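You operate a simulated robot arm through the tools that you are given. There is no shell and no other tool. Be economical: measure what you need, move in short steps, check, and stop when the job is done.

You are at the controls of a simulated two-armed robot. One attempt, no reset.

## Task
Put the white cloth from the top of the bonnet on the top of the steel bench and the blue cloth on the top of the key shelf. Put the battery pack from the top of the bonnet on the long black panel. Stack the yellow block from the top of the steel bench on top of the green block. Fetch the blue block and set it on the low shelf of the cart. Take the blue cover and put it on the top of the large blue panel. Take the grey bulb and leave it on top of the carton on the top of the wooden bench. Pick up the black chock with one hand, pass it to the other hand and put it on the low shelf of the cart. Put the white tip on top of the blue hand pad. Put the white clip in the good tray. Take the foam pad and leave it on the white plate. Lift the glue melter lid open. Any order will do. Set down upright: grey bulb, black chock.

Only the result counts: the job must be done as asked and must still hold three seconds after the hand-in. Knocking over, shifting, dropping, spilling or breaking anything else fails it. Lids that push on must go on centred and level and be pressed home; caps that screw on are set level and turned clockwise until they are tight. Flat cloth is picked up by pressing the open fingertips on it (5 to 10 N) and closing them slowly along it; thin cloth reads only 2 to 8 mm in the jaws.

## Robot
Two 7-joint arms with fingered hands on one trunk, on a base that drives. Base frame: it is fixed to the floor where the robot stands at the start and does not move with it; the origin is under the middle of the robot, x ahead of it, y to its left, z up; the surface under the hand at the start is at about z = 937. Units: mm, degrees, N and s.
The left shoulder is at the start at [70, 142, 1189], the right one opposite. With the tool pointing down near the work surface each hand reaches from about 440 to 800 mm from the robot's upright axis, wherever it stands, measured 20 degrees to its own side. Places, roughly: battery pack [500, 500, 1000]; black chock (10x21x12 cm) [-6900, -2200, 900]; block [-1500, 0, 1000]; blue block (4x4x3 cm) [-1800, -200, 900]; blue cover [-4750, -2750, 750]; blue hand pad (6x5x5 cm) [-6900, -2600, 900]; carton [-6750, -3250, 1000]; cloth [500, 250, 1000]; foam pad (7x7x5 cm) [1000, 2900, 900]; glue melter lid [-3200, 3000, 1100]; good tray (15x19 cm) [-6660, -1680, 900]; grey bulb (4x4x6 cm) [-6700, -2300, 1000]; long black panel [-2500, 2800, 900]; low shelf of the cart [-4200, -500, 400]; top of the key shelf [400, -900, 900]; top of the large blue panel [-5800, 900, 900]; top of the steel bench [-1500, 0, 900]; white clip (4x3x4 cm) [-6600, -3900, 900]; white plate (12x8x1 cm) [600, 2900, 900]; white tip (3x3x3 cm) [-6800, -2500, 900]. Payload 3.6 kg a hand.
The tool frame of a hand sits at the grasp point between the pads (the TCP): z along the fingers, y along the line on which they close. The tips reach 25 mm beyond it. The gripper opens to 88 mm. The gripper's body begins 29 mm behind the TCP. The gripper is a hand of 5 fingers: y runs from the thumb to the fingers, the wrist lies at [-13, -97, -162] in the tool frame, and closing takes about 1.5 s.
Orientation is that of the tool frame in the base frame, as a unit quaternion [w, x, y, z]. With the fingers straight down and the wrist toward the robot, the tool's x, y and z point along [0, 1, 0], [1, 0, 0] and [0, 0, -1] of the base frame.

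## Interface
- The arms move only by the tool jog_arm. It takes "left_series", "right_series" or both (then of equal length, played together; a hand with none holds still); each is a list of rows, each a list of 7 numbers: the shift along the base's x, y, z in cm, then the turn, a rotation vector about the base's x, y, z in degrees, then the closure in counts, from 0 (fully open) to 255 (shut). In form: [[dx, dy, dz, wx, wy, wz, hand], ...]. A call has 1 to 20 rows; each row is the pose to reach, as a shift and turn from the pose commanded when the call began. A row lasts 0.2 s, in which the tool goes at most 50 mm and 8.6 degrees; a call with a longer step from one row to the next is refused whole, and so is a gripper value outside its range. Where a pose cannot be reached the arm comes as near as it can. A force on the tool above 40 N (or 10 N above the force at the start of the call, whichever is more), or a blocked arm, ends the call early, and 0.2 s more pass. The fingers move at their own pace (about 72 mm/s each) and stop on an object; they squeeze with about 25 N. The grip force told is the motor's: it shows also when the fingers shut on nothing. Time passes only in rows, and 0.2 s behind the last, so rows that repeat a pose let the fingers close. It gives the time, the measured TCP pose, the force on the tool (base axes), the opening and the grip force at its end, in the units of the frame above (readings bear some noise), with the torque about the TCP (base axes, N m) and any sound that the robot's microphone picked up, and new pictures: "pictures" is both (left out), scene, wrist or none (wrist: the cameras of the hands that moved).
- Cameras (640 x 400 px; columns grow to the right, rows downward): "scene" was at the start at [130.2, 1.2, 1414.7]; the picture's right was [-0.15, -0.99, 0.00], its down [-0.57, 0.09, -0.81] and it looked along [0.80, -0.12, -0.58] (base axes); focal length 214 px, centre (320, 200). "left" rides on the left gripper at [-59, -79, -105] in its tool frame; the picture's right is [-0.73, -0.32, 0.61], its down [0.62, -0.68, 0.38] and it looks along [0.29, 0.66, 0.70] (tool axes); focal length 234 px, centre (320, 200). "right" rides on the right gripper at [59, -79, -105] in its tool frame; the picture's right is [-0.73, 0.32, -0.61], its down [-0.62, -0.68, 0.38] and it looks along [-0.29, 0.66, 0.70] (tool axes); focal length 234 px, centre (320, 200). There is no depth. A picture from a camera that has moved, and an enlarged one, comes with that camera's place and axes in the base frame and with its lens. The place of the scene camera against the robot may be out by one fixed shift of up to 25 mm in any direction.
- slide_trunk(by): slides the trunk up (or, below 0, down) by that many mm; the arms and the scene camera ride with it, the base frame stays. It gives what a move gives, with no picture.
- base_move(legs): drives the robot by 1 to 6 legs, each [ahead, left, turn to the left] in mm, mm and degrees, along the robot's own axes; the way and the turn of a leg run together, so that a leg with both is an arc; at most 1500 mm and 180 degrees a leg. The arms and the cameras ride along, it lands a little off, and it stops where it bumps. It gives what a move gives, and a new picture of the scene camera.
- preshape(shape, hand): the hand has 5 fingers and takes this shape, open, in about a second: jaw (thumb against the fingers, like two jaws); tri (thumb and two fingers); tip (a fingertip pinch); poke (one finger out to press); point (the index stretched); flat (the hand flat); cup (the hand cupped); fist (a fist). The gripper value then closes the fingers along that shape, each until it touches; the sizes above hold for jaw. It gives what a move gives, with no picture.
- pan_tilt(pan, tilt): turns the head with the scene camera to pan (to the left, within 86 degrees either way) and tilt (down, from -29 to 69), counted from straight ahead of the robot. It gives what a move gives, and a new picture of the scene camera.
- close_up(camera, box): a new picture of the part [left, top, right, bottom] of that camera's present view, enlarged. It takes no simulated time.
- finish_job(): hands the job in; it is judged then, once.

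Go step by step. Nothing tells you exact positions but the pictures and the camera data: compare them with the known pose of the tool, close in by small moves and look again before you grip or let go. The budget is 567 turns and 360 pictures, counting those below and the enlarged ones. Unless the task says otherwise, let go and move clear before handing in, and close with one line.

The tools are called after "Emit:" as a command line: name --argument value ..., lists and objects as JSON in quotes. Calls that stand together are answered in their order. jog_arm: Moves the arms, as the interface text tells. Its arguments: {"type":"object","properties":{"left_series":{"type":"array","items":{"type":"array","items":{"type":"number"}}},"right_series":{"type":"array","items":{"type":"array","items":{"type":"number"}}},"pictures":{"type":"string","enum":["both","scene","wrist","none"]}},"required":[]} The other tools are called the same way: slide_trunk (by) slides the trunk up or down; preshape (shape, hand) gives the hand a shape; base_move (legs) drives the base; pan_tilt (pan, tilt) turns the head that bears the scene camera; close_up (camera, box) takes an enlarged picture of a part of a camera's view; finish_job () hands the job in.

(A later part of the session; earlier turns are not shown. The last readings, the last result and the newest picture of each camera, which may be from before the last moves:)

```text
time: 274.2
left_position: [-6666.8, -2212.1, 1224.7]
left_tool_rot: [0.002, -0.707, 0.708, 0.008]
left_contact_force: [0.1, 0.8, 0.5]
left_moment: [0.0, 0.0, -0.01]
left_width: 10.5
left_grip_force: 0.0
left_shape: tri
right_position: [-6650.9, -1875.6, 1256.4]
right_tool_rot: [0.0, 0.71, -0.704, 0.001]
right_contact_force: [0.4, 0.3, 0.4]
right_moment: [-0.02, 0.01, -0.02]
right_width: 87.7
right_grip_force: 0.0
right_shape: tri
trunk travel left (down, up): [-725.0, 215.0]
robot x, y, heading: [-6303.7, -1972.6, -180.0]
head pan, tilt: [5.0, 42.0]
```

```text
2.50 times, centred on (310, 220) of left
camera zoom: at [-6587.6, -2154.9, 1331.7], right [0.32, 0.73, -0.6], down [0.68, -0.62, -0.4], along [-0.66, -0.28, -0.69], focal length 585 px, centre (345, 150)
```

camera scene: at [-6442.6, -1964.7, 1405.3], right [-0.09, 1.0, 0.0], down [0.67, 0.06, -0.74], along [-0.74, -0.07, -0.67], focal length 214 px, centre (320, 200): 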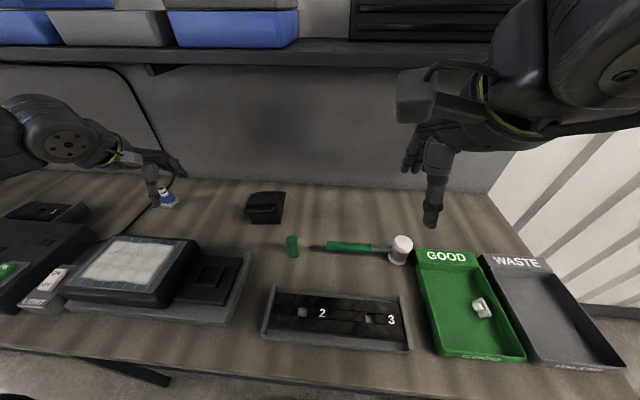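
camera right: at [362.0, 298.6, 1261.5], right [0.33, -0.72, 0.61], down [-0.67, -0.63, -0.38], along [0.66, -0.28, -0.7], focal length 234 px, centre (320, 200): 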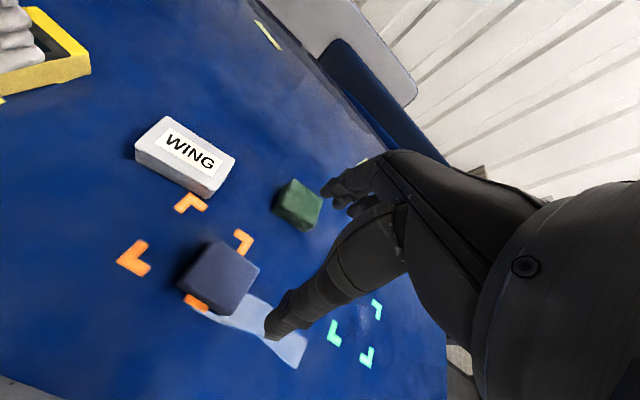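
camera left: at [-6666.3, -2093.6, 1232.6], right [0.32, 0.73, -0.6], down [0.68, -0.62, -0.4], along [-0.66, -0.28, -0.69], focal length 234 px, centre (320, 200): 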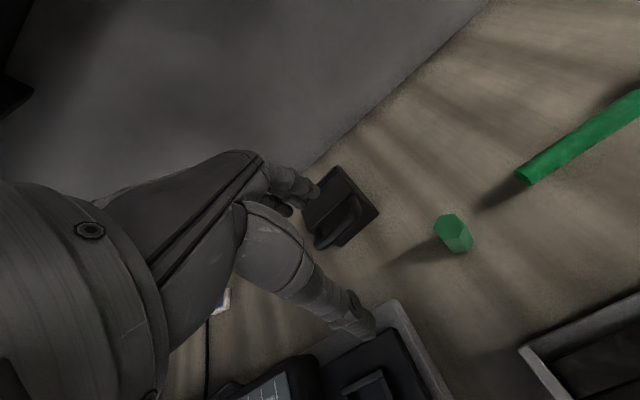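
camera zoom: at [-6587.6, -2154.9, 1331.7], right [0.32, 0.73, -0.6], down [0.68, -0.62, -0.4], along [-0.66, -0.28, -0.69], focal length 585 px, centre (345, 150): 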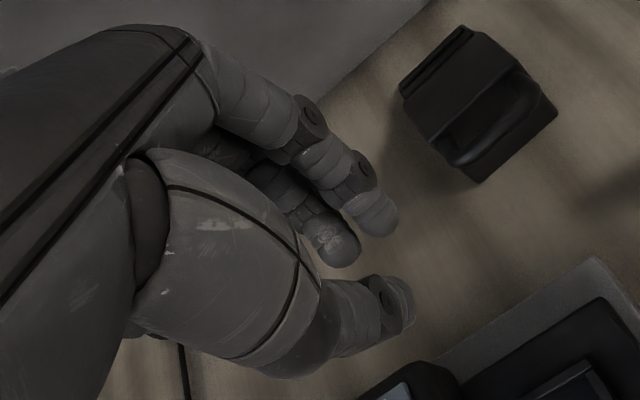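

Pinch point lies about 20 mm past the tool point. I centre the robot on the chock and set both hands to fingertip pinch; right hand will pick the bar's right part, then left will take its left part.

Emit:
preshape --shape "tip" --hand "right"

Emit:
preshape --shape "tip" --hand "left"

Emit:
base_move --legs '[[0, 200, 0]]'

Emit:
close_up --camera "right" --box '[0, 0, 640, 400]'

```text
time: 275.1
left_position: [-6667.6, -2211.6, 1226.2]
left_tool_rot: [0.002, -0.706, 0.708, 0.008]
left_contact_force: [0.0, 1.0, 0.0]
left_moment: [0.02, -0.03, 0.01]
left_width: 10.7
left_grip_force: 0.0
left_shape: tri
right_position: [-6650.4, -1877.2, 1255.9]
right_tool_rot: [0.0, 0.709, -0.705, 0.0]
right_contact_force: [-0.3, -0.1, -0.6]
right_moment: [0.01, -0.03, -0.01]
right_width: 88.0
right_grip_force: 0.1
right_shape: tip
trunk travel left (down, up): [-725.0, 215.0]
robot x, y, heading: [-6305.4, -1969.5, -180.0]
head pan, tilt: [5.0, 42.0]
```

```text
time: 276.0
left_position: [-6668.5, -2212.4, 1226.3]
left_tool_rot: [0.001, -0.706, 0.708, 0.008]
left_contact_force: [0.0, -0.2, 0.7]
left_moment: [0.02, 0.02, 0.02]
left_width: 87.4
left_grip_force: 0.1
left_shape: tip
right_position: [-6649.9, -1876.7, 1255.4]
right_tool_rot: [-0.001, 0.709, -0.705, 0.001]
right_contact_force: [0.6, 0.4, -0.3]
right_moment: [0.0, 0.02, -0.03]
right_width: 87.9
right_grip_force: 0.1
right_shape: tip
trunk travel left (down, up): [-725.0, 215.0]
robot x, y, heading: [-6303.3, -1971.0, -180.0]
head pan, tilt: [5.0, 42.0]
```

```text
time: 277.6
left_position: [-6670.1, -2405.6, 1226.4]
left_tool_rot: [0.002, -0.704, 0.71, 0.008]
left_contact_force: [1.0, -0.7, 0.3]
left_moment: [-0.03, -0.02, 0.03]
left_width: 87.7
left_grip_force: 0.1
left_shape: tip
right_position: [-6649.6, -2068.9, 1256.0]
right_tool_rot: [0.0, 0.707, -0.707, 0.001]
right_contact_force: [0.5, -0.6, 0.5]
right_moment: [0.01, 0.0, -0.03]
right_width: 88.0
right_grip_force: 0.1
right_shape: tip
trunk travel left (down, up): [-725.0, 215.0]
robot x, y, heading: [-6302.1, -2168.5, 179.6]
head pan, tilt: [5.0, 42.0]
camera scene: at [-6444.5, -2158.1, 1405.1], right [-0.08, 1.0, 0.0], down [0.67, 0.05, -0.74], along [-0.74, -0.06, -0.67], focal length 214 px, centre (320, 200)
```

scene: 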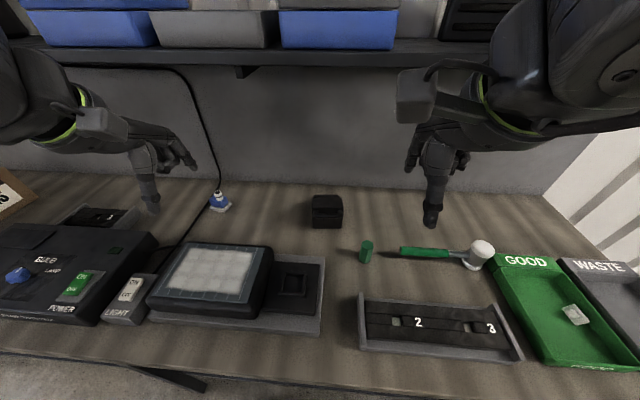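

```text
1.00 times, centred on (320, 200) of right (not enlarged: the box is as wide or as high as the picture)
camera zoom: at [-6571.0, -2127.9, 1359.3], right [-0.32, 0.73, 0.61], down [0.68, 0.62, -0.38], along [-0.66, 0.29, -0.7], focal length 234 px, centre (320, 200)
```

zoom: 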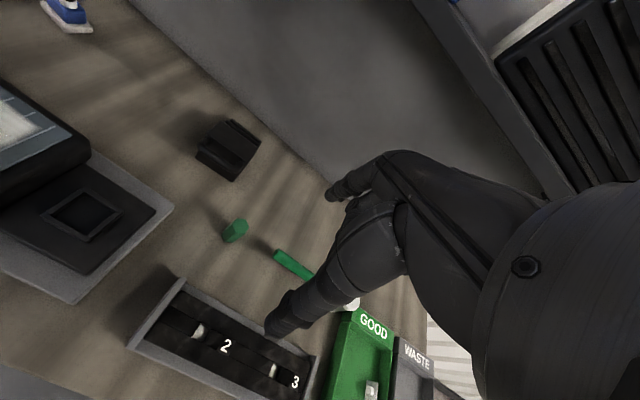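

Emit:
jog_arm --right_series '[[-3, -1.5, -2, 0, 0, 0, 0], [-6, -3, -4, 0, 0, 0, 0], [-9, -4.5, -6, 0, 0, 0, 40], [-12, -6, -8, 0, 0, 0, 80], [-14, -7.5, -11, 0, 0, 0, 80], [-16, -8.9, -14, 0, 0, 0, 80], [-16.5, -8.9, -16, 0, 0, 0, 80], [-16.5, -8.9, -16, 0, 0, 0, 80]]' --pictures "none"

Emit:
close_up --camera "right" --box '[100, 100, 420, 300]'

Emit:
close_up --camera "scene" --box '[260, 160, 380, 235]'

```text
time: 279.4
left_position: [-6670.3, -2406.8, 1226.3]
left_tool_rot: [0.001, -0.704, 0.71, 0.008]
left_contact_force: [-0.7, -0.5, 0.0]
left_moment: [-0.03, -0.01, -0.04]
left_width: 87.7
left_grip_force: 0.1
left_shape: tip
right_position: [-6816.6, -2157.6, 1094.3]
right_tool_rot: [0.0, 0.707, -0.707, 0.0]
right_contact_force: [0.0, 0.1, -0.1]
right_moment: [0.01, 0.02, -0.01]
right_width: 60.6
right_grip_force: 0.0
right_shape: tip
trunk travel left (down, up): [-725.0, 215.0]
robot x, y, heading: [-6300.7, -2168.9, 179.9]
head pan, tilt: [5.0, 42.0]
```

```text
2.00 times, centred on (260, 200) of right
camera zoom: at [-6736.2, -2217.3, 1197.4], right [-0.32, 0.73, 0.61], down [0.68, 0.62, -0.38], along [-0.66, 0.29, -0.7], focal length 468 px, centre (440, 200)
```

zoom: 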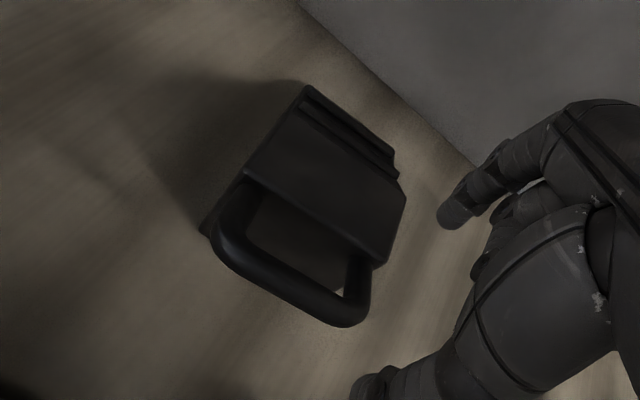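

```text
5.33 times, centred on (320, 198) of scene
camera zoom: at [-6444.1, -2160.4, 1405.1], right [-0.08, 1.0, 0.0], down [0.67, 0.05, -0.74], along [-0.74, -0.06, -0.67], focal length 1144 px, centre (320, 213)
```

zoom: 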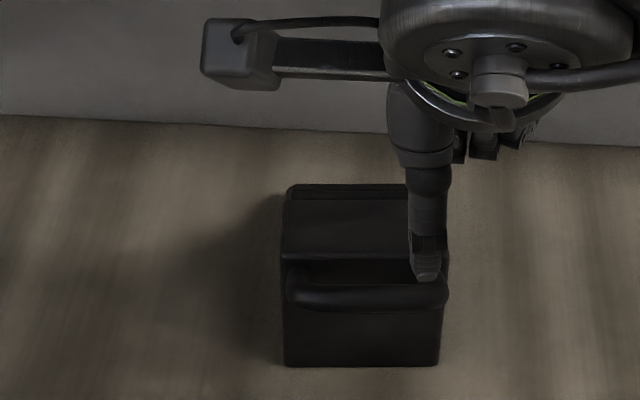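

The bar centre is refined to (-6821,-2186), z 1004, straight for about ±30 mm. I narrow the pinch to ~36 mm, tilt the right hand outward and come down over the bar's right part.

Emit:
jog_arm --right_series '[[0, 0, 0, -6, 0, 0, 120], [-0.2, 0, 0, -12, 0, 0, 150], [-0.4, 0, 0, -18, 0, 0, 150], [-0.4, -0.3, -2, -18, 0, 0, 150], [-0.4, -0.5, -4, -18, 0, 0, 150], [-0.4, -0.5, -4, -18, 0, 0, 150]]' --pictures "none"

Emit:
close_up --camera "right" --box '[100, 100, 420, 300]'

Emit:
close_up --camera "scene" --box '[260, 160, 380, 235]'

```text
time: 280.8
left_position: [-6670.7, -2407.7, 1225.8]
left_tool_rot: [0.002, -0.704, 0.71, 0.009]
left_contact_force: [1.0, 0.1, 0.2]
left_moment: [-0.02, -0.02, -0.02]
left_width: 87.8
left_grip_force: 0.0
left_shape: tip
right_position: [-6821.4, -2164.8, 1055.0]
right_tool_rot: [-0.111, -0.698, 0.699, -0.111]
right_contact_force: [-0.8, -0.5, 0.1]
right_moment: [0.01, -0.03, -0.02]
right_width: 36.7
right_grip_force: 0.1
right_shape: tip
trunk travel left (down, up): [-725.0, 215.0]
robot x, y, heading: [-6301.7, -2169.1, 179.2]
head pan, tilt: [5.0, 42.0]
```

```text
2.00 times, centred on (260, 200) of right
camera zoom: at [-6742.2, -2189.8, 1172.3], right [-0.32, 0.88, 0.35], down [0.68, 0.47, -0.56], along [-0.66, 0.06, -0.75], focal length 468 px, centre (440, 200)
```

zoom: 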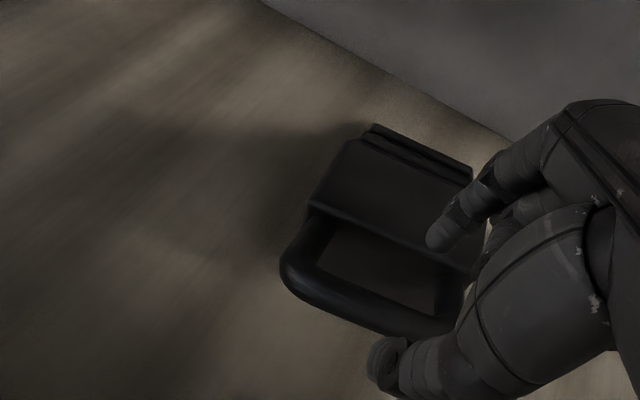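

```text
5.33 times, centred on (320, 198) of scene
camera zoom: at [-6444.3, -2160.0, 1405.1], right [-0.08, 1.0, 0.0], down [0.67, 0.05, -0.74], along [-0.74, -0.06, -0.67], focal length 1144 px, centre (320, 213)
```

zoom: 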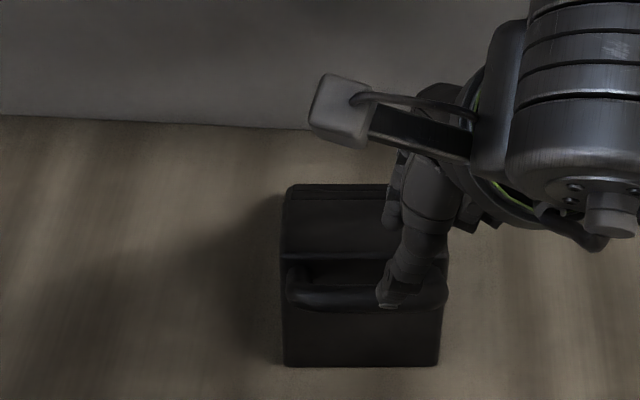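

Emit:
jog_arm --right_series '[[-0.6, 0, -1, 0, 0, 0, 150], [-0.6, 0, -2.2, 0, 0, 0, 150], [-0.6, 0, -2.2, 0, 0, 0, 150]]' --pictures "none"

Emit:
close_up --camera "right" --box '[180, 120, 420, 300]'

Emit:
close_up --camera "scene" --box '[280, 170, 376, 230]'

```text
time: 281.6
left_position: [-6669.1, -2407.3, 1226.5]
left_tool_rot: [0.002, -0.704, 0.71, 0.008]
left_contact_force: [0.5, 0.0, 0.2]
left_moment: [0.03, 0.01, 0.0]
left_width: 87.5
left_grip_force: 0.1
left_shape: tip
right_position: [-6826.3, -2167.3, 1032.2]
right_tool_rot: [0.11, 0.699, -0.698, 0.111]
right_contact_force: [0.3, 0.3, -0.6]
right_moment: [0.01, 0.01, 0.01]
right_width: 36.8
right_grip_force: 0.2
right_shape: tip
trunk travel left (down, up): [-725.0, 215.0]
robot x, y, heading: [-6301.6, -2167.0, 179.6]
head pan, tilt: [5.0, 42.0]
```

```text
2.22 times, centred on (300, 210) of right
camera zoom: at [-6746.2, -2190.5, 1149.8], right [-0.32, 0.88, 0.35], down [0.68, 0.47, -0.56], along [-0.66, 0.06, -0.75], focal length 520 px, centre (364, 178)
```

zoom: 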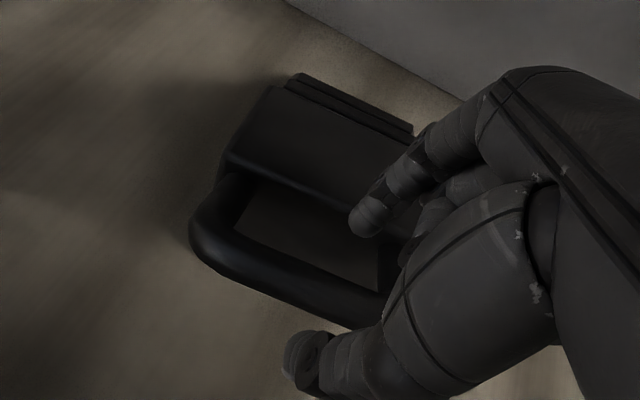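

```text
6.67 times, centred on (328, 200) of scene
camera zoom: at [-6444.4, -2160.3, 1405.1], right [-0.08, 1.0, 0.0], down [0.67, 0.05, -0.74], along [-0.74, -0.06, -0.67], focal length 1430 px, centre (267, 200)
```

zoom: 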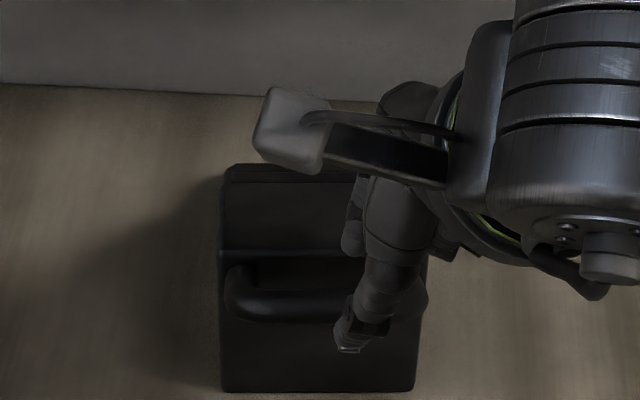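

Emit:
jog_arm --right_series '[[-0.4, 0, -0.8, 0, 0, 0, 150], [-0.4, 0, -1.5, 0, 0, 0, 150], [-0.4, 0, -1.5, 0, 0, 0, 150]]' --pictures "none"

Emit:
close_up --camera "right" --box '[180, 120, 420, 300]'

```text
time: 282.4
left_position: [-6670.8, -2406.1, 1226.7]
left_tool_rot: [0.001, -0.704, 0.711, 0.008]
left_contact_force: [0.5, 0.6, 0.3]
left_moment: [0.03, 0.0, -0.02]
left_width: 87.8
left_grip_force: 0.1
left_shape: tip
right_position: [-6828.2, -2165.8, 1017.8]
right_tool_rot: [-0.11, -0.698, 0.699, -0.11]
right_contact_force: [-0.3, -0.9, 0.1]
right_moment: [0.01, -0.02, -0.04]
right_width: 36.6
right_grip_force: 0.1
right_shape: tip
trunk travel left (down, up): [-725.0, 215.0]
robot x, y, heading: [-6305.6, -2169.4, 180.0]
head pan, tilt: [5.0, 42.0]
```

```text
2.22 times, centred on (300, 210) of right
camera zoom: at [-6749.2, -2189.7, 1134.8], right [-0.32, 0.88, 0.35], down [0.68, 0.47, -0.56], along [-0.66, 0.06, -0.75], focal length 520 px, centre (364, 178)
```

zoom: 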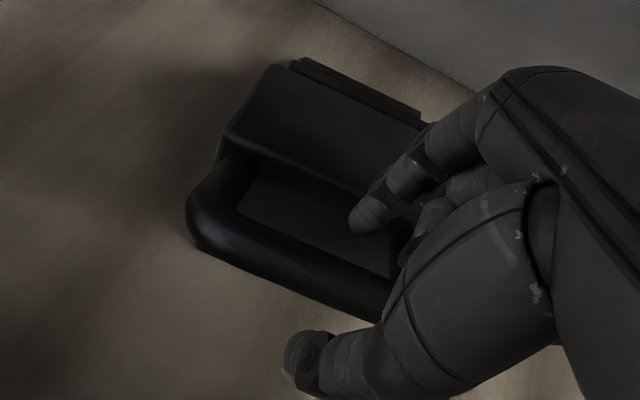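

The index is inside the handle loop, thumb outside. I lower 6 mm more and close.

Emit:
jog_arm --right_series '[[-0.2, 0, -0.6, 0, 0, 0, 150], [-0.2, 0, -0.6, 0, 0, 0, 180], [-0.2, 0, -0.6, 0, 0, 0, 210], [-0.2, 0, -0.6, 0, 0, 0, 255], [-0.2, 0, -0.6, 0, 0, 0, 255], [-0.2, 0, -0.6, 0, 0, 0, 255], [-0.2, 0, -0.6, 0, 0, 0, 255]]' --pictures "none"

Emit:
close_up --camera "right" --box '[180, 120, 420, 300]'

```text
time: 284.0
left_position: [-6670.7, -2408.2, 1225.1]
left_tool_rot: [0.003, -0.704, 0.71, 0.008]
left_contact_force: [-0.4, -0.1, 0.2]
left_moment: [0.0, -0.01, 0.03]
left_width: 87.6
left_grip_force: 0.1
left_shape: tip
right_position: [-6830.2, -2166.3, 1012.5]
right_tool_rot: [-0.111, -0.698, 0.699, -0.111]
right_contact_force: [-0.2, 0.6, -2.0]
right_moment: [0.02, 0.02, -0.06]
right_width: 10.0
right_grip_force: 24.7
right_shape: tip
trunk travel left (down, up): [-725.0, 215.0]
robot x, y, heading: [-6300.3, -2167.4, 179.4]
head pan, tilt: [5.0, 42.0]
```

```text
2.22 times, centred on (300, 210) of right
camera zoom: at [-6750.5, -2189.5, 1128.8], right [-0.32, 0.88, 0.35], down [0.68, 0.47, -0.56], along [-0.66, 0.06, -0.75], focal length 520 px, centre (364, 178)
```

zoom: 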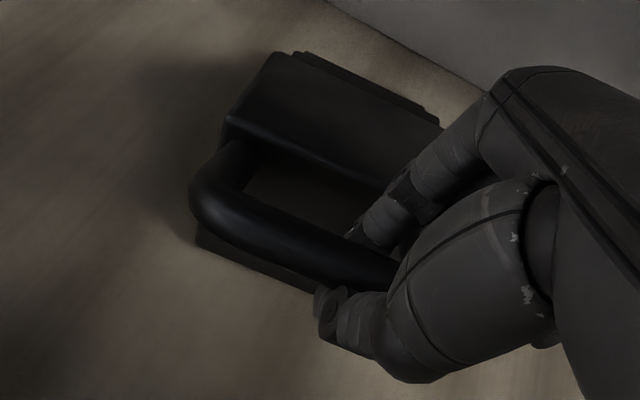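

Bar pinched at 10 mm. I lift a little and look how it hangs.

Emit:
jog_arm --right_series '[[0, 0, 0.5, 0, 0, 0, 255], [0, 0, 1.5, 0, 0, 0, 255], [0, 0, 3, 0, 0, 0, 255], [0, 0, 5, 0, 0, 0, 255], [0, 0, 5, 0, 0, 0, 255], [0, 0, 5, 0, 0, 0, 255]]' --pictures "both"

Emit:
close_up --camera "scene" --box '[260, 150, 380, 225]'

```text
time: 285.4
left_position: [-6670.4, -2406.8, 1226.0]
left_tool_rot: [0.003, -0.704, 0.71, 0.008]
left_contact_force: [-1.3, 0.3, -0.5]
left_moment: [-0.01, 0.02, 0.0]
left_width: 87.8
left_grip_force: 0.1
left_shape: tip
right_position: [-6831.7, -2166.5, 1062.8]
right_tool_rot: [-0.111, -0.698, 0.699, -0.11]
right_contact_force: [-1.6, 0.3, -1.9]
right_moment: [0.03, 0.03, -0.06]
right_width: 10.0
right_grip_force: 25.2
right_shape: tip
trunk travel left (down, up): [-725.0, 215.0]
robot x, y, heading: [-6302.6, -2170.3, 179.8]
head pan, tilt: [5.0, 42.0]
camera scene: at [-6445.0, -2160.1, 1405.0], right [-0.08, 1.0, 0.0], down [0.67, 0.05, -0.74], along [-0.74, -0.06, -0.67], focal length 214 px, centre (320, 200)
camera right: at [-6751.8, -2188.9, 1179.5], right [-0.32, 0.88, 0.35], down [0.68, 0.47, -0.56], along [-0.66, 0.06, -0.75], focal length 234 px, centre (320, 200)
```

scene: 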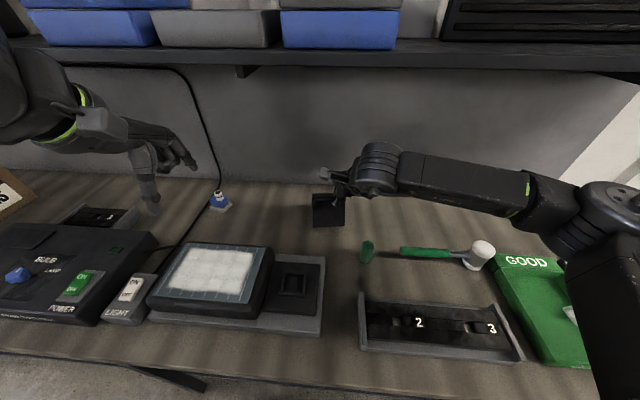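
right: 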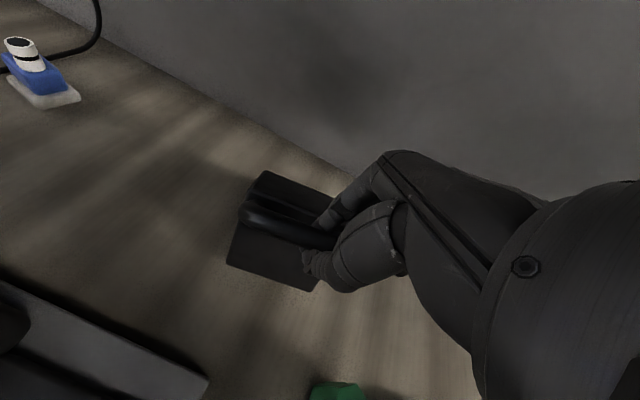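

```text
5.33 times, centred on (320, 188) of scene
camera zoom: at [-6445.0, -2160.1, 1405.0], right [-0.08, 1.0, 0.0], down [0.67, 0.05, -0.74], along [-0.74, -0.06, -0.67], focal length 1144 px, centre (320, 267)
```

zoom: 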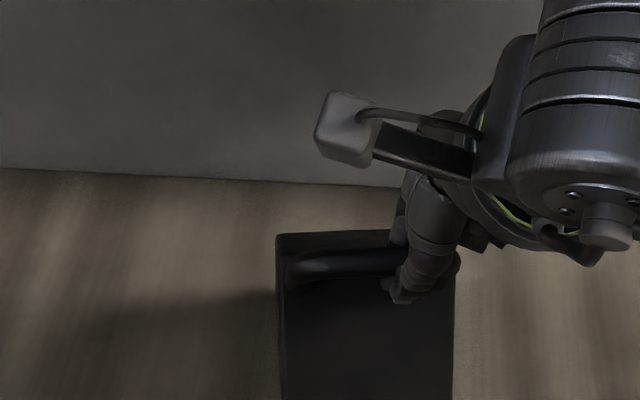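

It pivots on the bar as expected. I lift it fully clear.

Emit:
jog_arm --right_series '[[0, 0, 3, 0, 0, 0, 255], [0, 0, 7, 0, 0, 0, 255], [0, 0, 11, 0, 0, 0, 255], [0, 0, 14, 0, 0, 0, 255], [0, 0, 14, 0, 0, 0, 255], [0, 0, 14, 0, 0, 0, 255]]' --pictures "none"

Emit:
close_up --camera "scene" --box '[240, 100, 420, 240]'

Emit:
close_up --camera "right" --box '[140, 100, 460, 340]'

Emit:
close_up --camera "left" --box '[240, 0, 640, 250]'

```text
time: 286.8
left_position: [-6669.8, -2407.6, 1226.6]
left_tool_rot: [0.002, -0.704, 0.71, 0.008]
left_contact_force: [-0.8, 0.9, 0.0]
left_moment: [0.02, -0.02, 0.03]
left_width: 87.7
left_grip_force: 0.0
left_shape: tip
right_position: [-6834.7, -2167.6, 1201.3]
right_tool_rot: [0.11, 0.699, -0.698, 0.11]
right_contact_force: [0.2, 0.1, -3.4]
right_moment: [0.11, 0.03, 0.03]
right_width: 9.6
right_grip_force: 25.3
right_shape: tip
trunk travel left (down, up): [-725.0, 215.0]
robot x, y, heading: [-6304.1, -2166.4, 179.9]
head pan, tilt: [5.0, 42.0]
```

```text
2.86 times, centred on (330, 170) of scene
camera zoom: at [-6445.4, -2160.3, 1405.0], right [-0.08, 1.0, 0.0], down [0.67, 0.05, -0.74], along [-0.74, -0.06, -0.67], focal length 613 px, centre (291, 286)
```

zoom: 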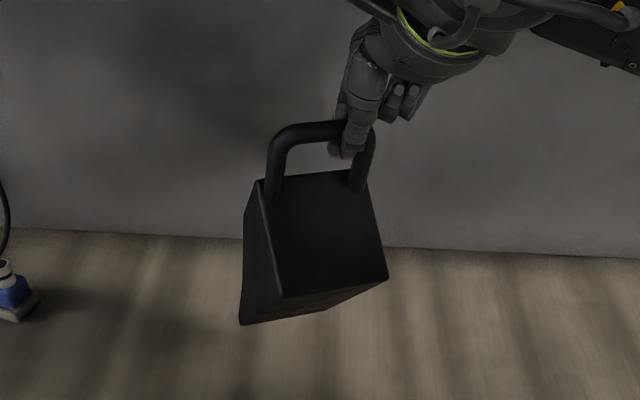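

```text
1.67 times, centred on (300, 220) of right
camera zoom: at [-6754.7, -2191.4, 1317.9], right [-0.32, 0.88, 0.35], down [0.68, 0.47, -0.56], along [-0.66, 0.06, -0.75], focal length 390 px, centre (353, 167)
```

zoom: 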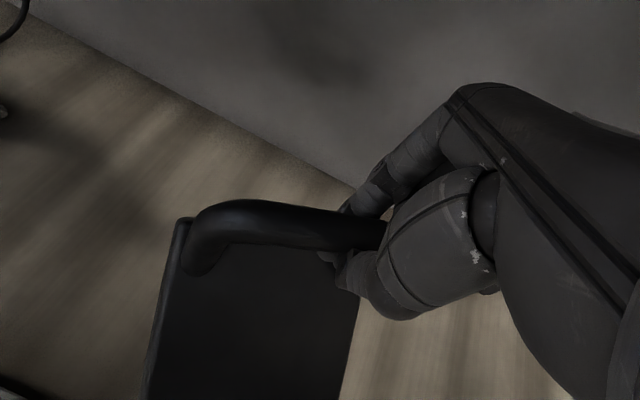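

```text
1.60 times, centred on (440, 125) of left
camera zoom: at [-6590.3, -2350.3, 1331.5], right [0.32, 0.73, -0.6], down [0.67, -0.62, -0.4], along [-0.67, -0.27, -0.69], focal length 375 px, centre (128, 320)
```

zoom: 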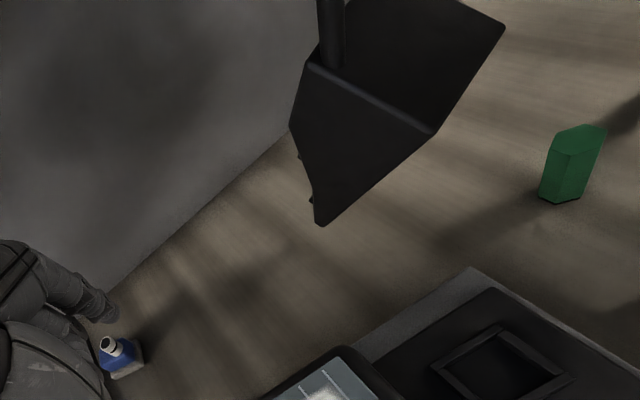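

The chock hangs from the right pinch (3.4 N), bar yawed about 20°. I now tilt and yaw the left hand to match and bring it toward the left part of the bar.

Emit:
jog_arm --left_series '[[-1, 0, 2, 0, 0, 7, 60], [-2, 0, 4, 0, 0, 14, 120], [-3, 0, 5, 0, 0, 20, 130]]' --pictures "none"

Emit:
jog_arm --left_series '[[-2, 2, 0, 5.6, 2, 0, 130], [-5, 5, 0, 11.3, 4.1, 0, 130], [-8, 8, 0, 16.9, 6.2, 0, 130], [-11, 11.5, 0, 16.9, 6.2, 0, 130], [-12, 14, 0, 16.9, 6.2, 0, 130], [-12, 14, 0, 16.9, 6.2, 0, 130]]' --pictures "both"

Emit:
close_up --camera "scene" --box '[220, 80, 400, 220]'

```text
time: 287.6
left_position: [-6699.7, -2407.4, 1275.9]
left_tool_rot: [0.0, 0.817, -0.577, -0.008]
left_contact_force: [0.1, 1.4, 0.0]
left_moment: [-0.02, -0.01, -0.02]
left_width: 43.7
left_grip_force: 0.0
left_shape: tip
right_position: [-6833.4, -2167.3, 1201.0]
right_tool_rot: [-0.111, -0.698, 0.699, -0.11]
right_contact_force: [0.5, 0.0, -3.5]
right_moment: [0.13, 0.0, -0.01]
right_width: 9.5
right_grip_force: 25.0
right_shape: tip
trunk travel left (down, up): [-725.0, 215.0]
robot x, y, heading: [-6303.4, -2166.5, 179.5]
head pan, tilt: [5.0, 42.0]
```

```text
time: 289.0
left_position: [-6820.5, -2268.4, 1274.5]
left_tool_rot: [-0.089, 0.806, -0.569, -0.137]
left_contact_force: [0.4, 0.5, 0.8]
left_moment: [0.01, 0.0, -0.01]
left_width: 43.6
left_grip_force: 0.1
left_shape: tip
right_position: [-6832.2, -2167.3, 1201.4]
right_tool_rot: [0.11, 0.699, -0.698, 0.111]
right_contact_force: [-0.6, 0.3, -3.9]
right_moment: [0.12, 0.01, -0.02]
right_width: 9.3
right_grip_force: 24.9
right_shape: tip
trunk travel left (down, up): [-725.0, 215.0]
robot x, y, heading: [-6302.6, -2169.0, 179.8]
head pan, tilt: [5.0, 42.0]
camera scene: at [-6443.7, -2160.7, 1405.2], right [-0.08, 1.0, 0.0], down [0.67, 0.05, -0.74], along [-0.74, -0.06, -0.67], focal length 214 px, centre (320, 200)
camera left: at [-6752.1, -2220.0, 1392.3], right [0.0, 0.94, -0.34], down [0.79, -0.21, -0.57], along [-0.61, -0.27, -0.74], focal length 234 px, centre (320, 200)
```

scene: 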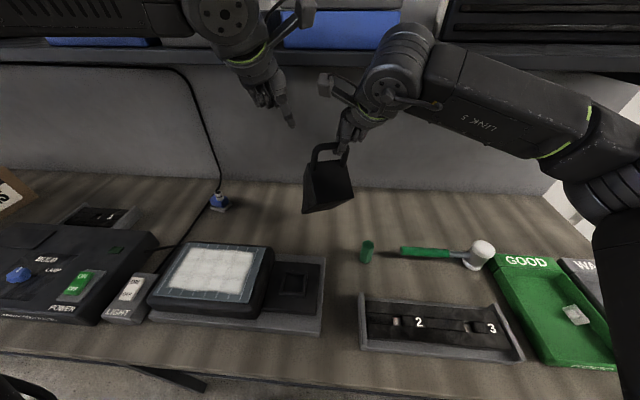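
left: 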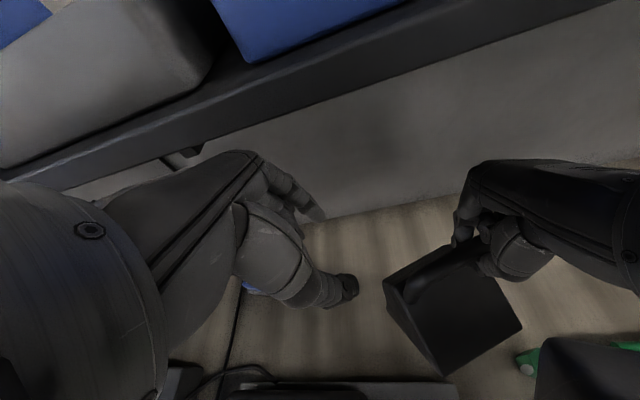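

```text
2.86 times, centred on (310, 150) of scene
camera zoom: at [-6443.7, -2160.7, 1405.2], right [-0.08, 1.0, 0.0], down [0.67, 0.05, -0.74], along [-0.74, -0.06, -0.67], focal length 613 px, centre (349, 343)
```

zoom: 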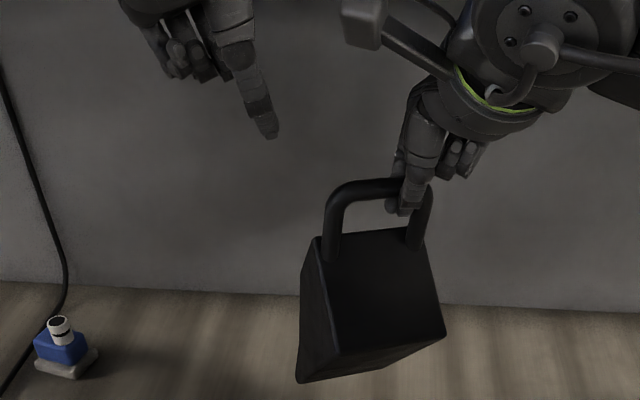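

The wrist cameras would clash, so I straighten the left hand's yaw and tilt it more outward (about 40°), to take the bar near its left corner.

Emit:
jog_arm --left_series '[[0, -0.5, 0, 0, 0, -7, 130], [0, -1, 0, 0, 0, -14, 130], [0, -1.5, 0, 0, 0, -20, 130]]' --pictures "none"

Emit:
jog_arm --left_series '[[0, 0, 0, 7.5, 0, 0, 130], [0, 0, 0, 15, 0, 0, 130], [0, 1, -1, 22, 0, 0, 130], [0, 2, -3, 22, 0, 0, 130], [0, 2, -3, 22, 0, 0, 130]]' --pictures "wrist"

Emit:
close_up --camera "scene" --box '[220, 80, 400, 220]'

```text
time: 289.8
left_position: [-6821.4, -2282.8, 1274.6]
left_tool_rot: [0.112, -0.695, 0.701, 0.118]
left_contact_force: [1.1, -0.7, 0.0]
left_moment: [0.01, -0.01, 0.0]
left_width: 43.6
left_grip_force: 0.0
left_shape: tip
right_position: [-6835.2, -2168.8, 1200.7]
right_tool_rot: [-0.111, -0.698, 0.699, -0.109]
right_contact_force: [0.1, -0.3, -4.7]
right_moment: [0.1, 0.05, 0.03]
right_width: 9.6
right_grip_force: 24.9
right_shape: tip
trunk travel left (down, up): [-725.0, 215.0]
robot x, y, heading: [-6303.9, -2168.9, 179.5]
head pan, tilt: [5.0, 42.0]
```

```text
time: 291.0
left_position: [-6820.1, -2263.0, 1246.7]
left_tool_rot: [0.242, -0.661, 0.666, 0.25]
left_contact_force: [-0.3, 0.6, 0.2]
left_moment: [-0.03, 0.0, 0.0]
left_width: 43.2
left_grip_force: 0.1
left_shape: tip
right_position: [-6833.9, -2167.7, 1201.1]
right_tool_rot: [-0.11, -0.698, 0.698, -0.11]
right_contact_force: [-0.2, -0.7, -3.8]
right_moment: [0.09, 0.02, -0.01]
right_width: 9.3
right_grip_force: 24.7
right_shape: tip
trunk travel left (down, up): [-725.0, 215.0]
robot x, y, heading: [-6302.6, -2168.7, 179.5]
head pan, tilt: [5.0, 42.0]
camera left: at [-6739.9, -2286.2, 1363.4], right [0.32, 0.95, 0.01], down [0.67, -0.22, -0.71], along [-0.67, 0.24, -0.71], focal length 234 px, centre (320, 200)
```

left: 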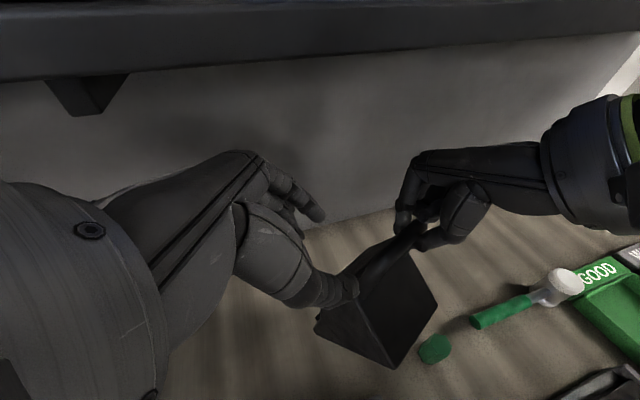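

```text
2.86 times, centred on (310, 150) of scene
camera zoom: at [-6445.2, -2160.5, 1405.0], right [-0.08, 1.0, 0.0], down [0.67, 0.05, -0.74], along [-0.74, -0.06, -0.67], focal length 613 px, centre (349, 343)
```

zoom: 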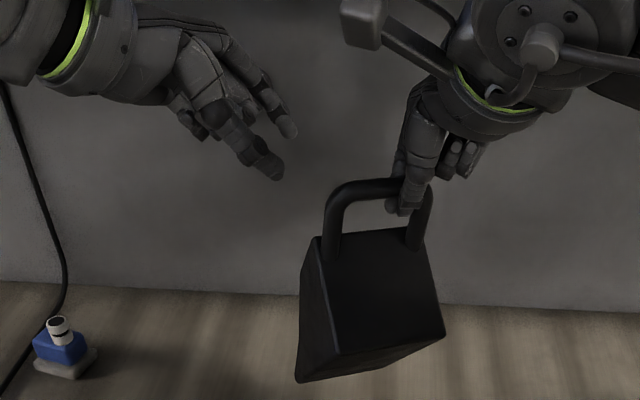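

Emit:
close_up --camera "left" --box '[260, 160, 460, 310]'

```text
2.67 times, centred on (360, 235) of left
camera zoom: at [-6739.9, -2286.2, 1363.4], right [0.32, 0.95, 0.01], down [0.67, -0.22, -0.71], along [-0.67, 0.24, -0.71], focal length 624 px, centre (213, 107)
```

zoom: 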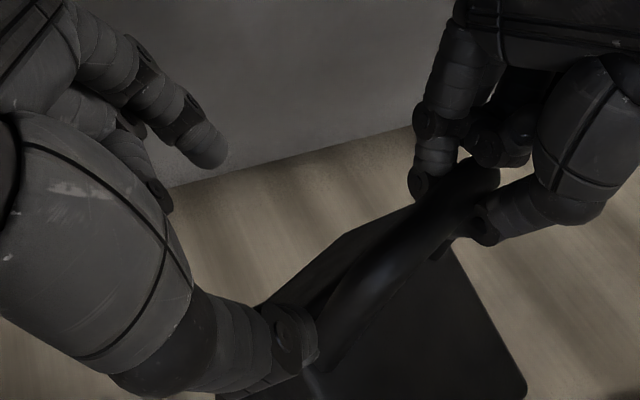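

Emit:
jog_arm --left_series '[[0, 1.2, -1.2, 0, 0, 0, 130], [-0.1, 2.4, -2.4, 0, 0, 0, 130], [-0.1, 3.3, -3.2, 0, 0, 0, 130], [-0.1, 3.3, -3.2, 0, 0, 0, 130]]' --pictures "none"

Emit:
close_up --camera "left" --box '[260, 160, 460, 310]'

Emit:
close_up --camera "scene" --box '[260, 80, 380, 180]'

```text
time: 292.0
left_position: [-6823.2, -2229.1, 1213.9]
left_tool_rot: [0.243, -0.661, 0.665, 0.25]
left_contact_force: [0.0, 0.8, 0.4]
left_moment: [-0.02, -0.01, 0.02]
left_width: 43.6
left_grip_force: 0.1
left_shape: tip
right_position: [-6834.2, -2168.1, 1201.3]
right_tool_rot: [-0.11, -0.698, 0.699, -0.111]
right_contact_force: [-0.2, 0.2, -4.5]
right_moment: [0.09, 0.03, -0.03]
right_width: 9.4
right_grip_force: 24.8
right_shape: tip
trunk travel left (down, up): [-725.0, 215.0]
robot x, y, heading: [-6303.0, -2167.2, 179.8]
head pan, tilt: [5.0, 42.0]
```

```text
2.67 times, centred on (360, 235) of left
camera zoom: at [-6742.7, -2252.2, 1331.7], right [0.32, 0.95, 0.01], down [0.67, -0.22, -0.71], along [-0.67, 0.24, -0.71], focal length 624 px, centre (213, 107)
```

zoom: 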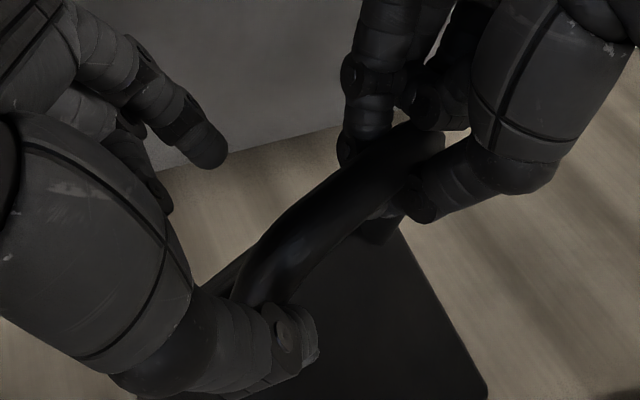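

```text
4.00 times, centred on (320, 130) of scene
camera zoom: at [-6445.2, -2160.4, 1405.0], right [-0.08, 1.0, 0.0], down [0.67, 0.05, -0.74], along [-0.74, -0.06, -0.67], focal length 858 px, centre (320, 480)
```

zoom: 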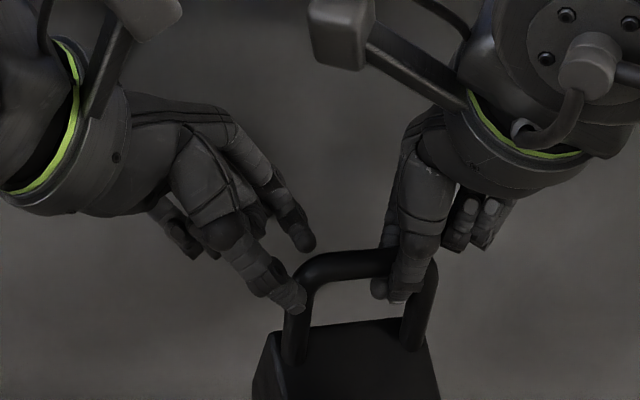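

Emit:
jog_arm --left_series '[[0.1, 0.8, -0.7, 0, 0, 0, 130], [0.1, 1.6, -1.4, 0, 0, 0, 130], [0.1, 1.6, -1.4, 0, 0, 0, 130]]' --pictures "none"

Emit:
close_up --camera "left" --box '[260, 160, 460, 310]'

Emit:
close_up --camera "scene" --box '[260, 80, 380, 180]'

```text
time: 292.8
left_position: [-6820.4, -2214.7, 1199.0]
left_tool_rot: [0.242, -0.66, 0.665, 0.25]
left_contact_force: [0.0, 0.0, 0.4]
left_moment: [0.0, 0.04, -0.01]
left_width: 43.6
left_grip_force: 0.1
left_shape: tip
right_position: [-6833.6, -2167.1, 1201.6]
right_tool_rot: [0.111, 0.699, -0.698, 0.11]
right_contact_force: [-0.3, -0.1, -4.4]
right_moment: [0.15, 0.0, -0.01]
right_width: 9.3
right_grip_force: 25.0
right_shape: tip
trunk travel left (down, up): [-725.0, 215.0]
robot x, y, heading: [-6303.1, -2169.4, 179.9]
head pan, tilt: [5.0, 42.0]
```

```text
2.67 times, centred on (360, 235) of left
camera zoom: at [-6740.1, -2238.2, 1316.9], right [0.32, 0.95, 0.01], down [0.67, -0.22, -0.71], along [-0.67, 0.24, -0.71], focal length 624 px, centre (213, 107)
```

zoom: 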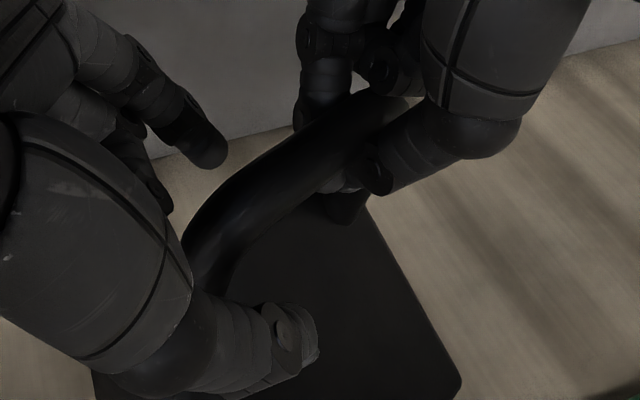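

```text
4.00 times, centred on (320, 130) of scene
camera zoom: at [-6445.3, -2160.7, 1405.0], right [-0.08, 1.0, 0.0], down [0.67, 0.05, -0.74], along [-0.74, -0.06, -0.67], focal length 858 px, centre (320, 480)
```

zoom: 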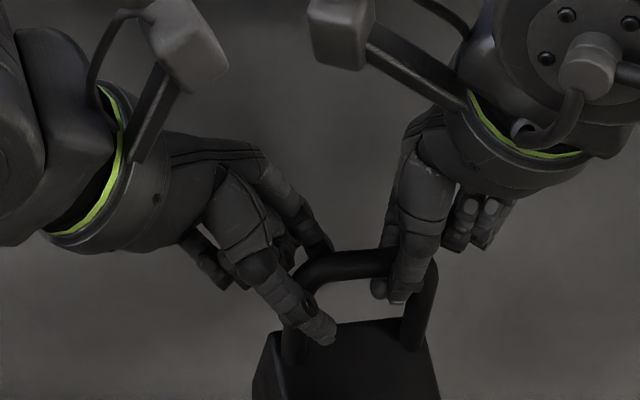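

The bar's left corner lies between left thumb and index. I close the left pinch.

Emit:
jog_arm --left_series '[[0, -0.3, 0.3, 0, 0, 0, 160], [0, -0.3, 0.3, 0, 0, 0, 190], [0, -0.3, 0.3, 0, 0, 0, 220], [0, -0.3, 0.3, 0, 0, 0, 255], [0, -0.3, 0.3, 0, 0, 0, 255], [0, -0.3, 0.3, 0, 0, 0, 255]]' --pictures "none"

Emit:
close_up --camera "left" --box '[260, 160, 460, 310]'

Emit:
close_up --camera "scene" --box '[260, 80, 380, 180]'

```text
time: 294.2
left_position: [-6821.6, -2215.1, 1203.0]
left_tool_rot: [0.243, -0.66, 0.665, 0.25]
left_contact_force: [-1.0, 4.7, -1.9]
left_moment: [-0.02, -0.01, 0.07]
left_width: 10.7
left_grip_force: 25.0
left_shape: tip
right_position: [-6834.1, -2167.8, 1201.1]
right_tool_rot: [-0.111, -0.698, 0.698, -0.111]
right_contact_force: [0.2, -4.7, -2.5]
right_moment: [0.05, 0.02, -0.08]
right_width: 9.7
right_grip_force: 24.7
right_shape: tip
trunk travel left (down, up): [-725.0, 215.0]
robot x, y, heading: [-6303.9, -2168.9, 180.0]
head pan, tilt: [5.0, 42.0]
```

```text
2.67 times, centred on (360, 235) of left
camera zoom: at [-6741.0, -2239.9, 1320.3], right [0.32, 0.95, 0.01], down [0.67, -0.22, -0.71], along [-0.67, 0.24, -0.71], focal length 624 px, centre (213, 107)
```

zoom: 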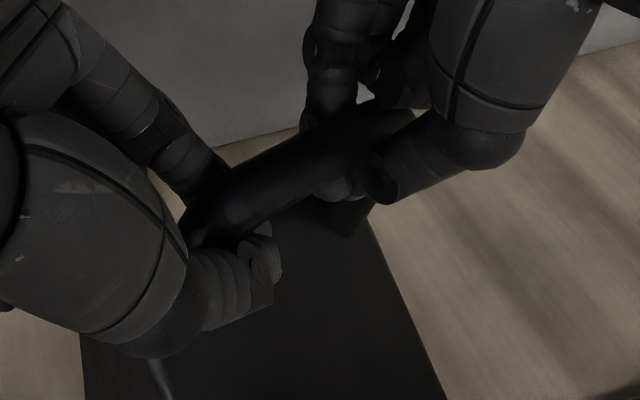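

```text
4.00 times, centred on (320, 130) of scene
camera zoom: at [-6445.3, -2160.1, 1405.0], right [-0.08, 1.0, 0.0], down [0.67, 0.05, -0.74], along [-0.74, -0.06, -0.67], focal length 858 px, centre (320, 480)
```

zoom: 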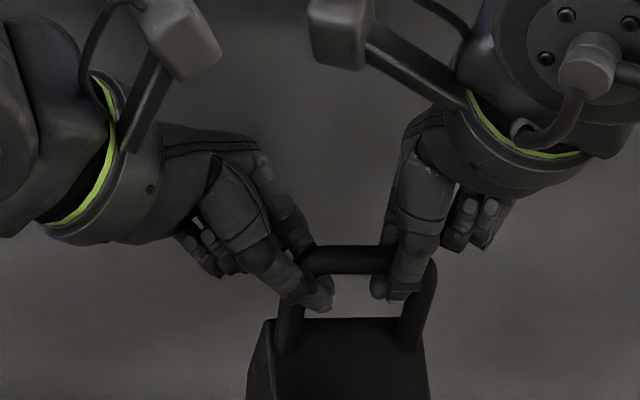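

Both hands hold the bar. I release the right hand and withdraw it.

Emit:
jog_arm --right_series '[[0, 0, 0, 0, 0, 0, 220], [0, 0, 0, 0, 0, 0, 180], [0, 0, 0, 0, 0, 0, 140], [0, 0, 0, 0, 0, 0, 100], [0, 0, 0, 0, 0, 0, 80], [0, 0.5, 1.5, 0, 0, 0, 80], [0, 1, 3, 0, 0, 0, 80], [0, 2.3, 6, 0, 0, 0, 80], [0, 5, 8, 0, 0, 0, 80], [0, 9, 9, 0, 0, 0, 80]]' --pictures "none"

Emit:
close_up --camera "scene" --box '[230, 80, 410, 220]'

```text
time: 296.4
left_position: [-6816.1, -2216.0, 1204.6]
left_tool_rot: [0.24, -0.662, 0.665, 0.251]
left_contact_force: [-0.1, -0.5, -3.6]
left_moment: [-0.02, -0.02, 0.0]
left_width: 11.0
left_grip_force: 25.1
left_shape: tip
right_position: [-6828.5, -2074.8, 1294.5]
right_tool_rot: [0.112, 0.699, -0.698, 0.11]
right_contact_force: [17.5, -5.4, -1.2]
right_moment: [0.16, 0.61, 0.17]
right_width: 59.1
right_grip_force: 0.1
right_shape: tip
trunk travel left (down, up): [-725.0, 215.0]
robot x, y, heading: [-6303.2, -2167.8, 179.7]
head pan, tilt: [5.0, 42.0]
```

```text
2.86 times, centred on (320, 150) of scene
camera zoom: at [-6440.2, -2159.4, 1405.6], right [-0.08, 1.0, 0.0], down [0.66, 0.05, -0.75], along [-0.74, -0.06, -0.67], focal length 613 px, centre (320, 343)
```

zoom: 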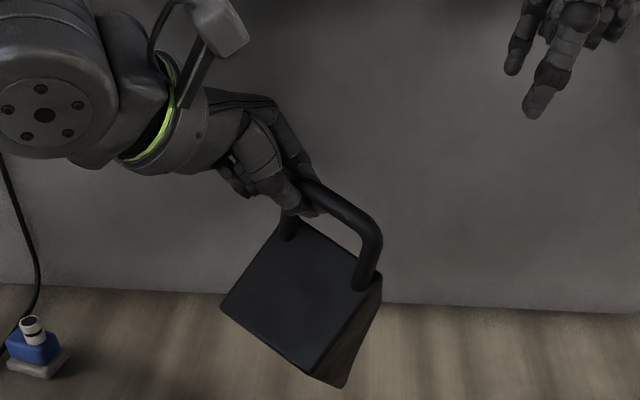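

The left hand has the chock alone. The right hand feels a 17 N contact, so I move it back away from the wall shelf.

Emit:
jog_arm --right_series '[[2, 0, -1, 0, 0, 0, 80], [5, 0, -3, 0, 0, 0, 60], [9, 1, -5, 0, 0, 0, 40], [13, 2, -5, 0, 0, 0, 0], [17, 3, -5, 0, 0, 0, 0]]' --pictures "scene"

```text
time: 297.6
left_position: [-6817.7, -2215.9, 1203.4]
left_tool_rot: [0.241, -0.662, 0.665, 0.249]
left_contact_force: [0.5, 0.0, -3.6]
left_moment: [-0.02, -0.02, 0.02]
left_width: 10.9
left_grip_force: 25.3
left_shape: tip
right_position: [-6660.4, -2046.4, 1243.0]
right_tool_rot: [-0.111, -0.698, 0.699, -0.11]
right_contact_force: [-0.1, 0.3, 0.2]
right_moment: [0.06, 0.03, -0.03]
right_width: 88.1
right_grip_force: 0.1
right_shape: tip
trunk travel left (down, up): [-725.0, 215.0]
robot x, y, heading: [-6307.0, -2171.2, 179.6]
head pan, tilt: [5.0, 42.0]
camera scene: at [-6442.6, -2159.9, 1405.3], right [-0.08, 1.0, 0.0], down [0.67, 0.05, -0.74], along [-0.74, -0.06, -0.67], focal length 214 px, centre (320, 200)
```

scene: 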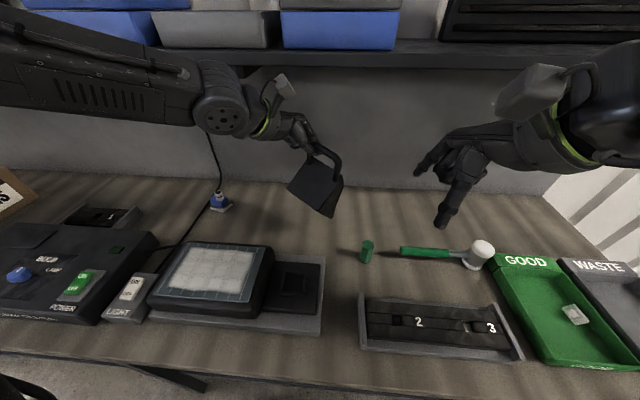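

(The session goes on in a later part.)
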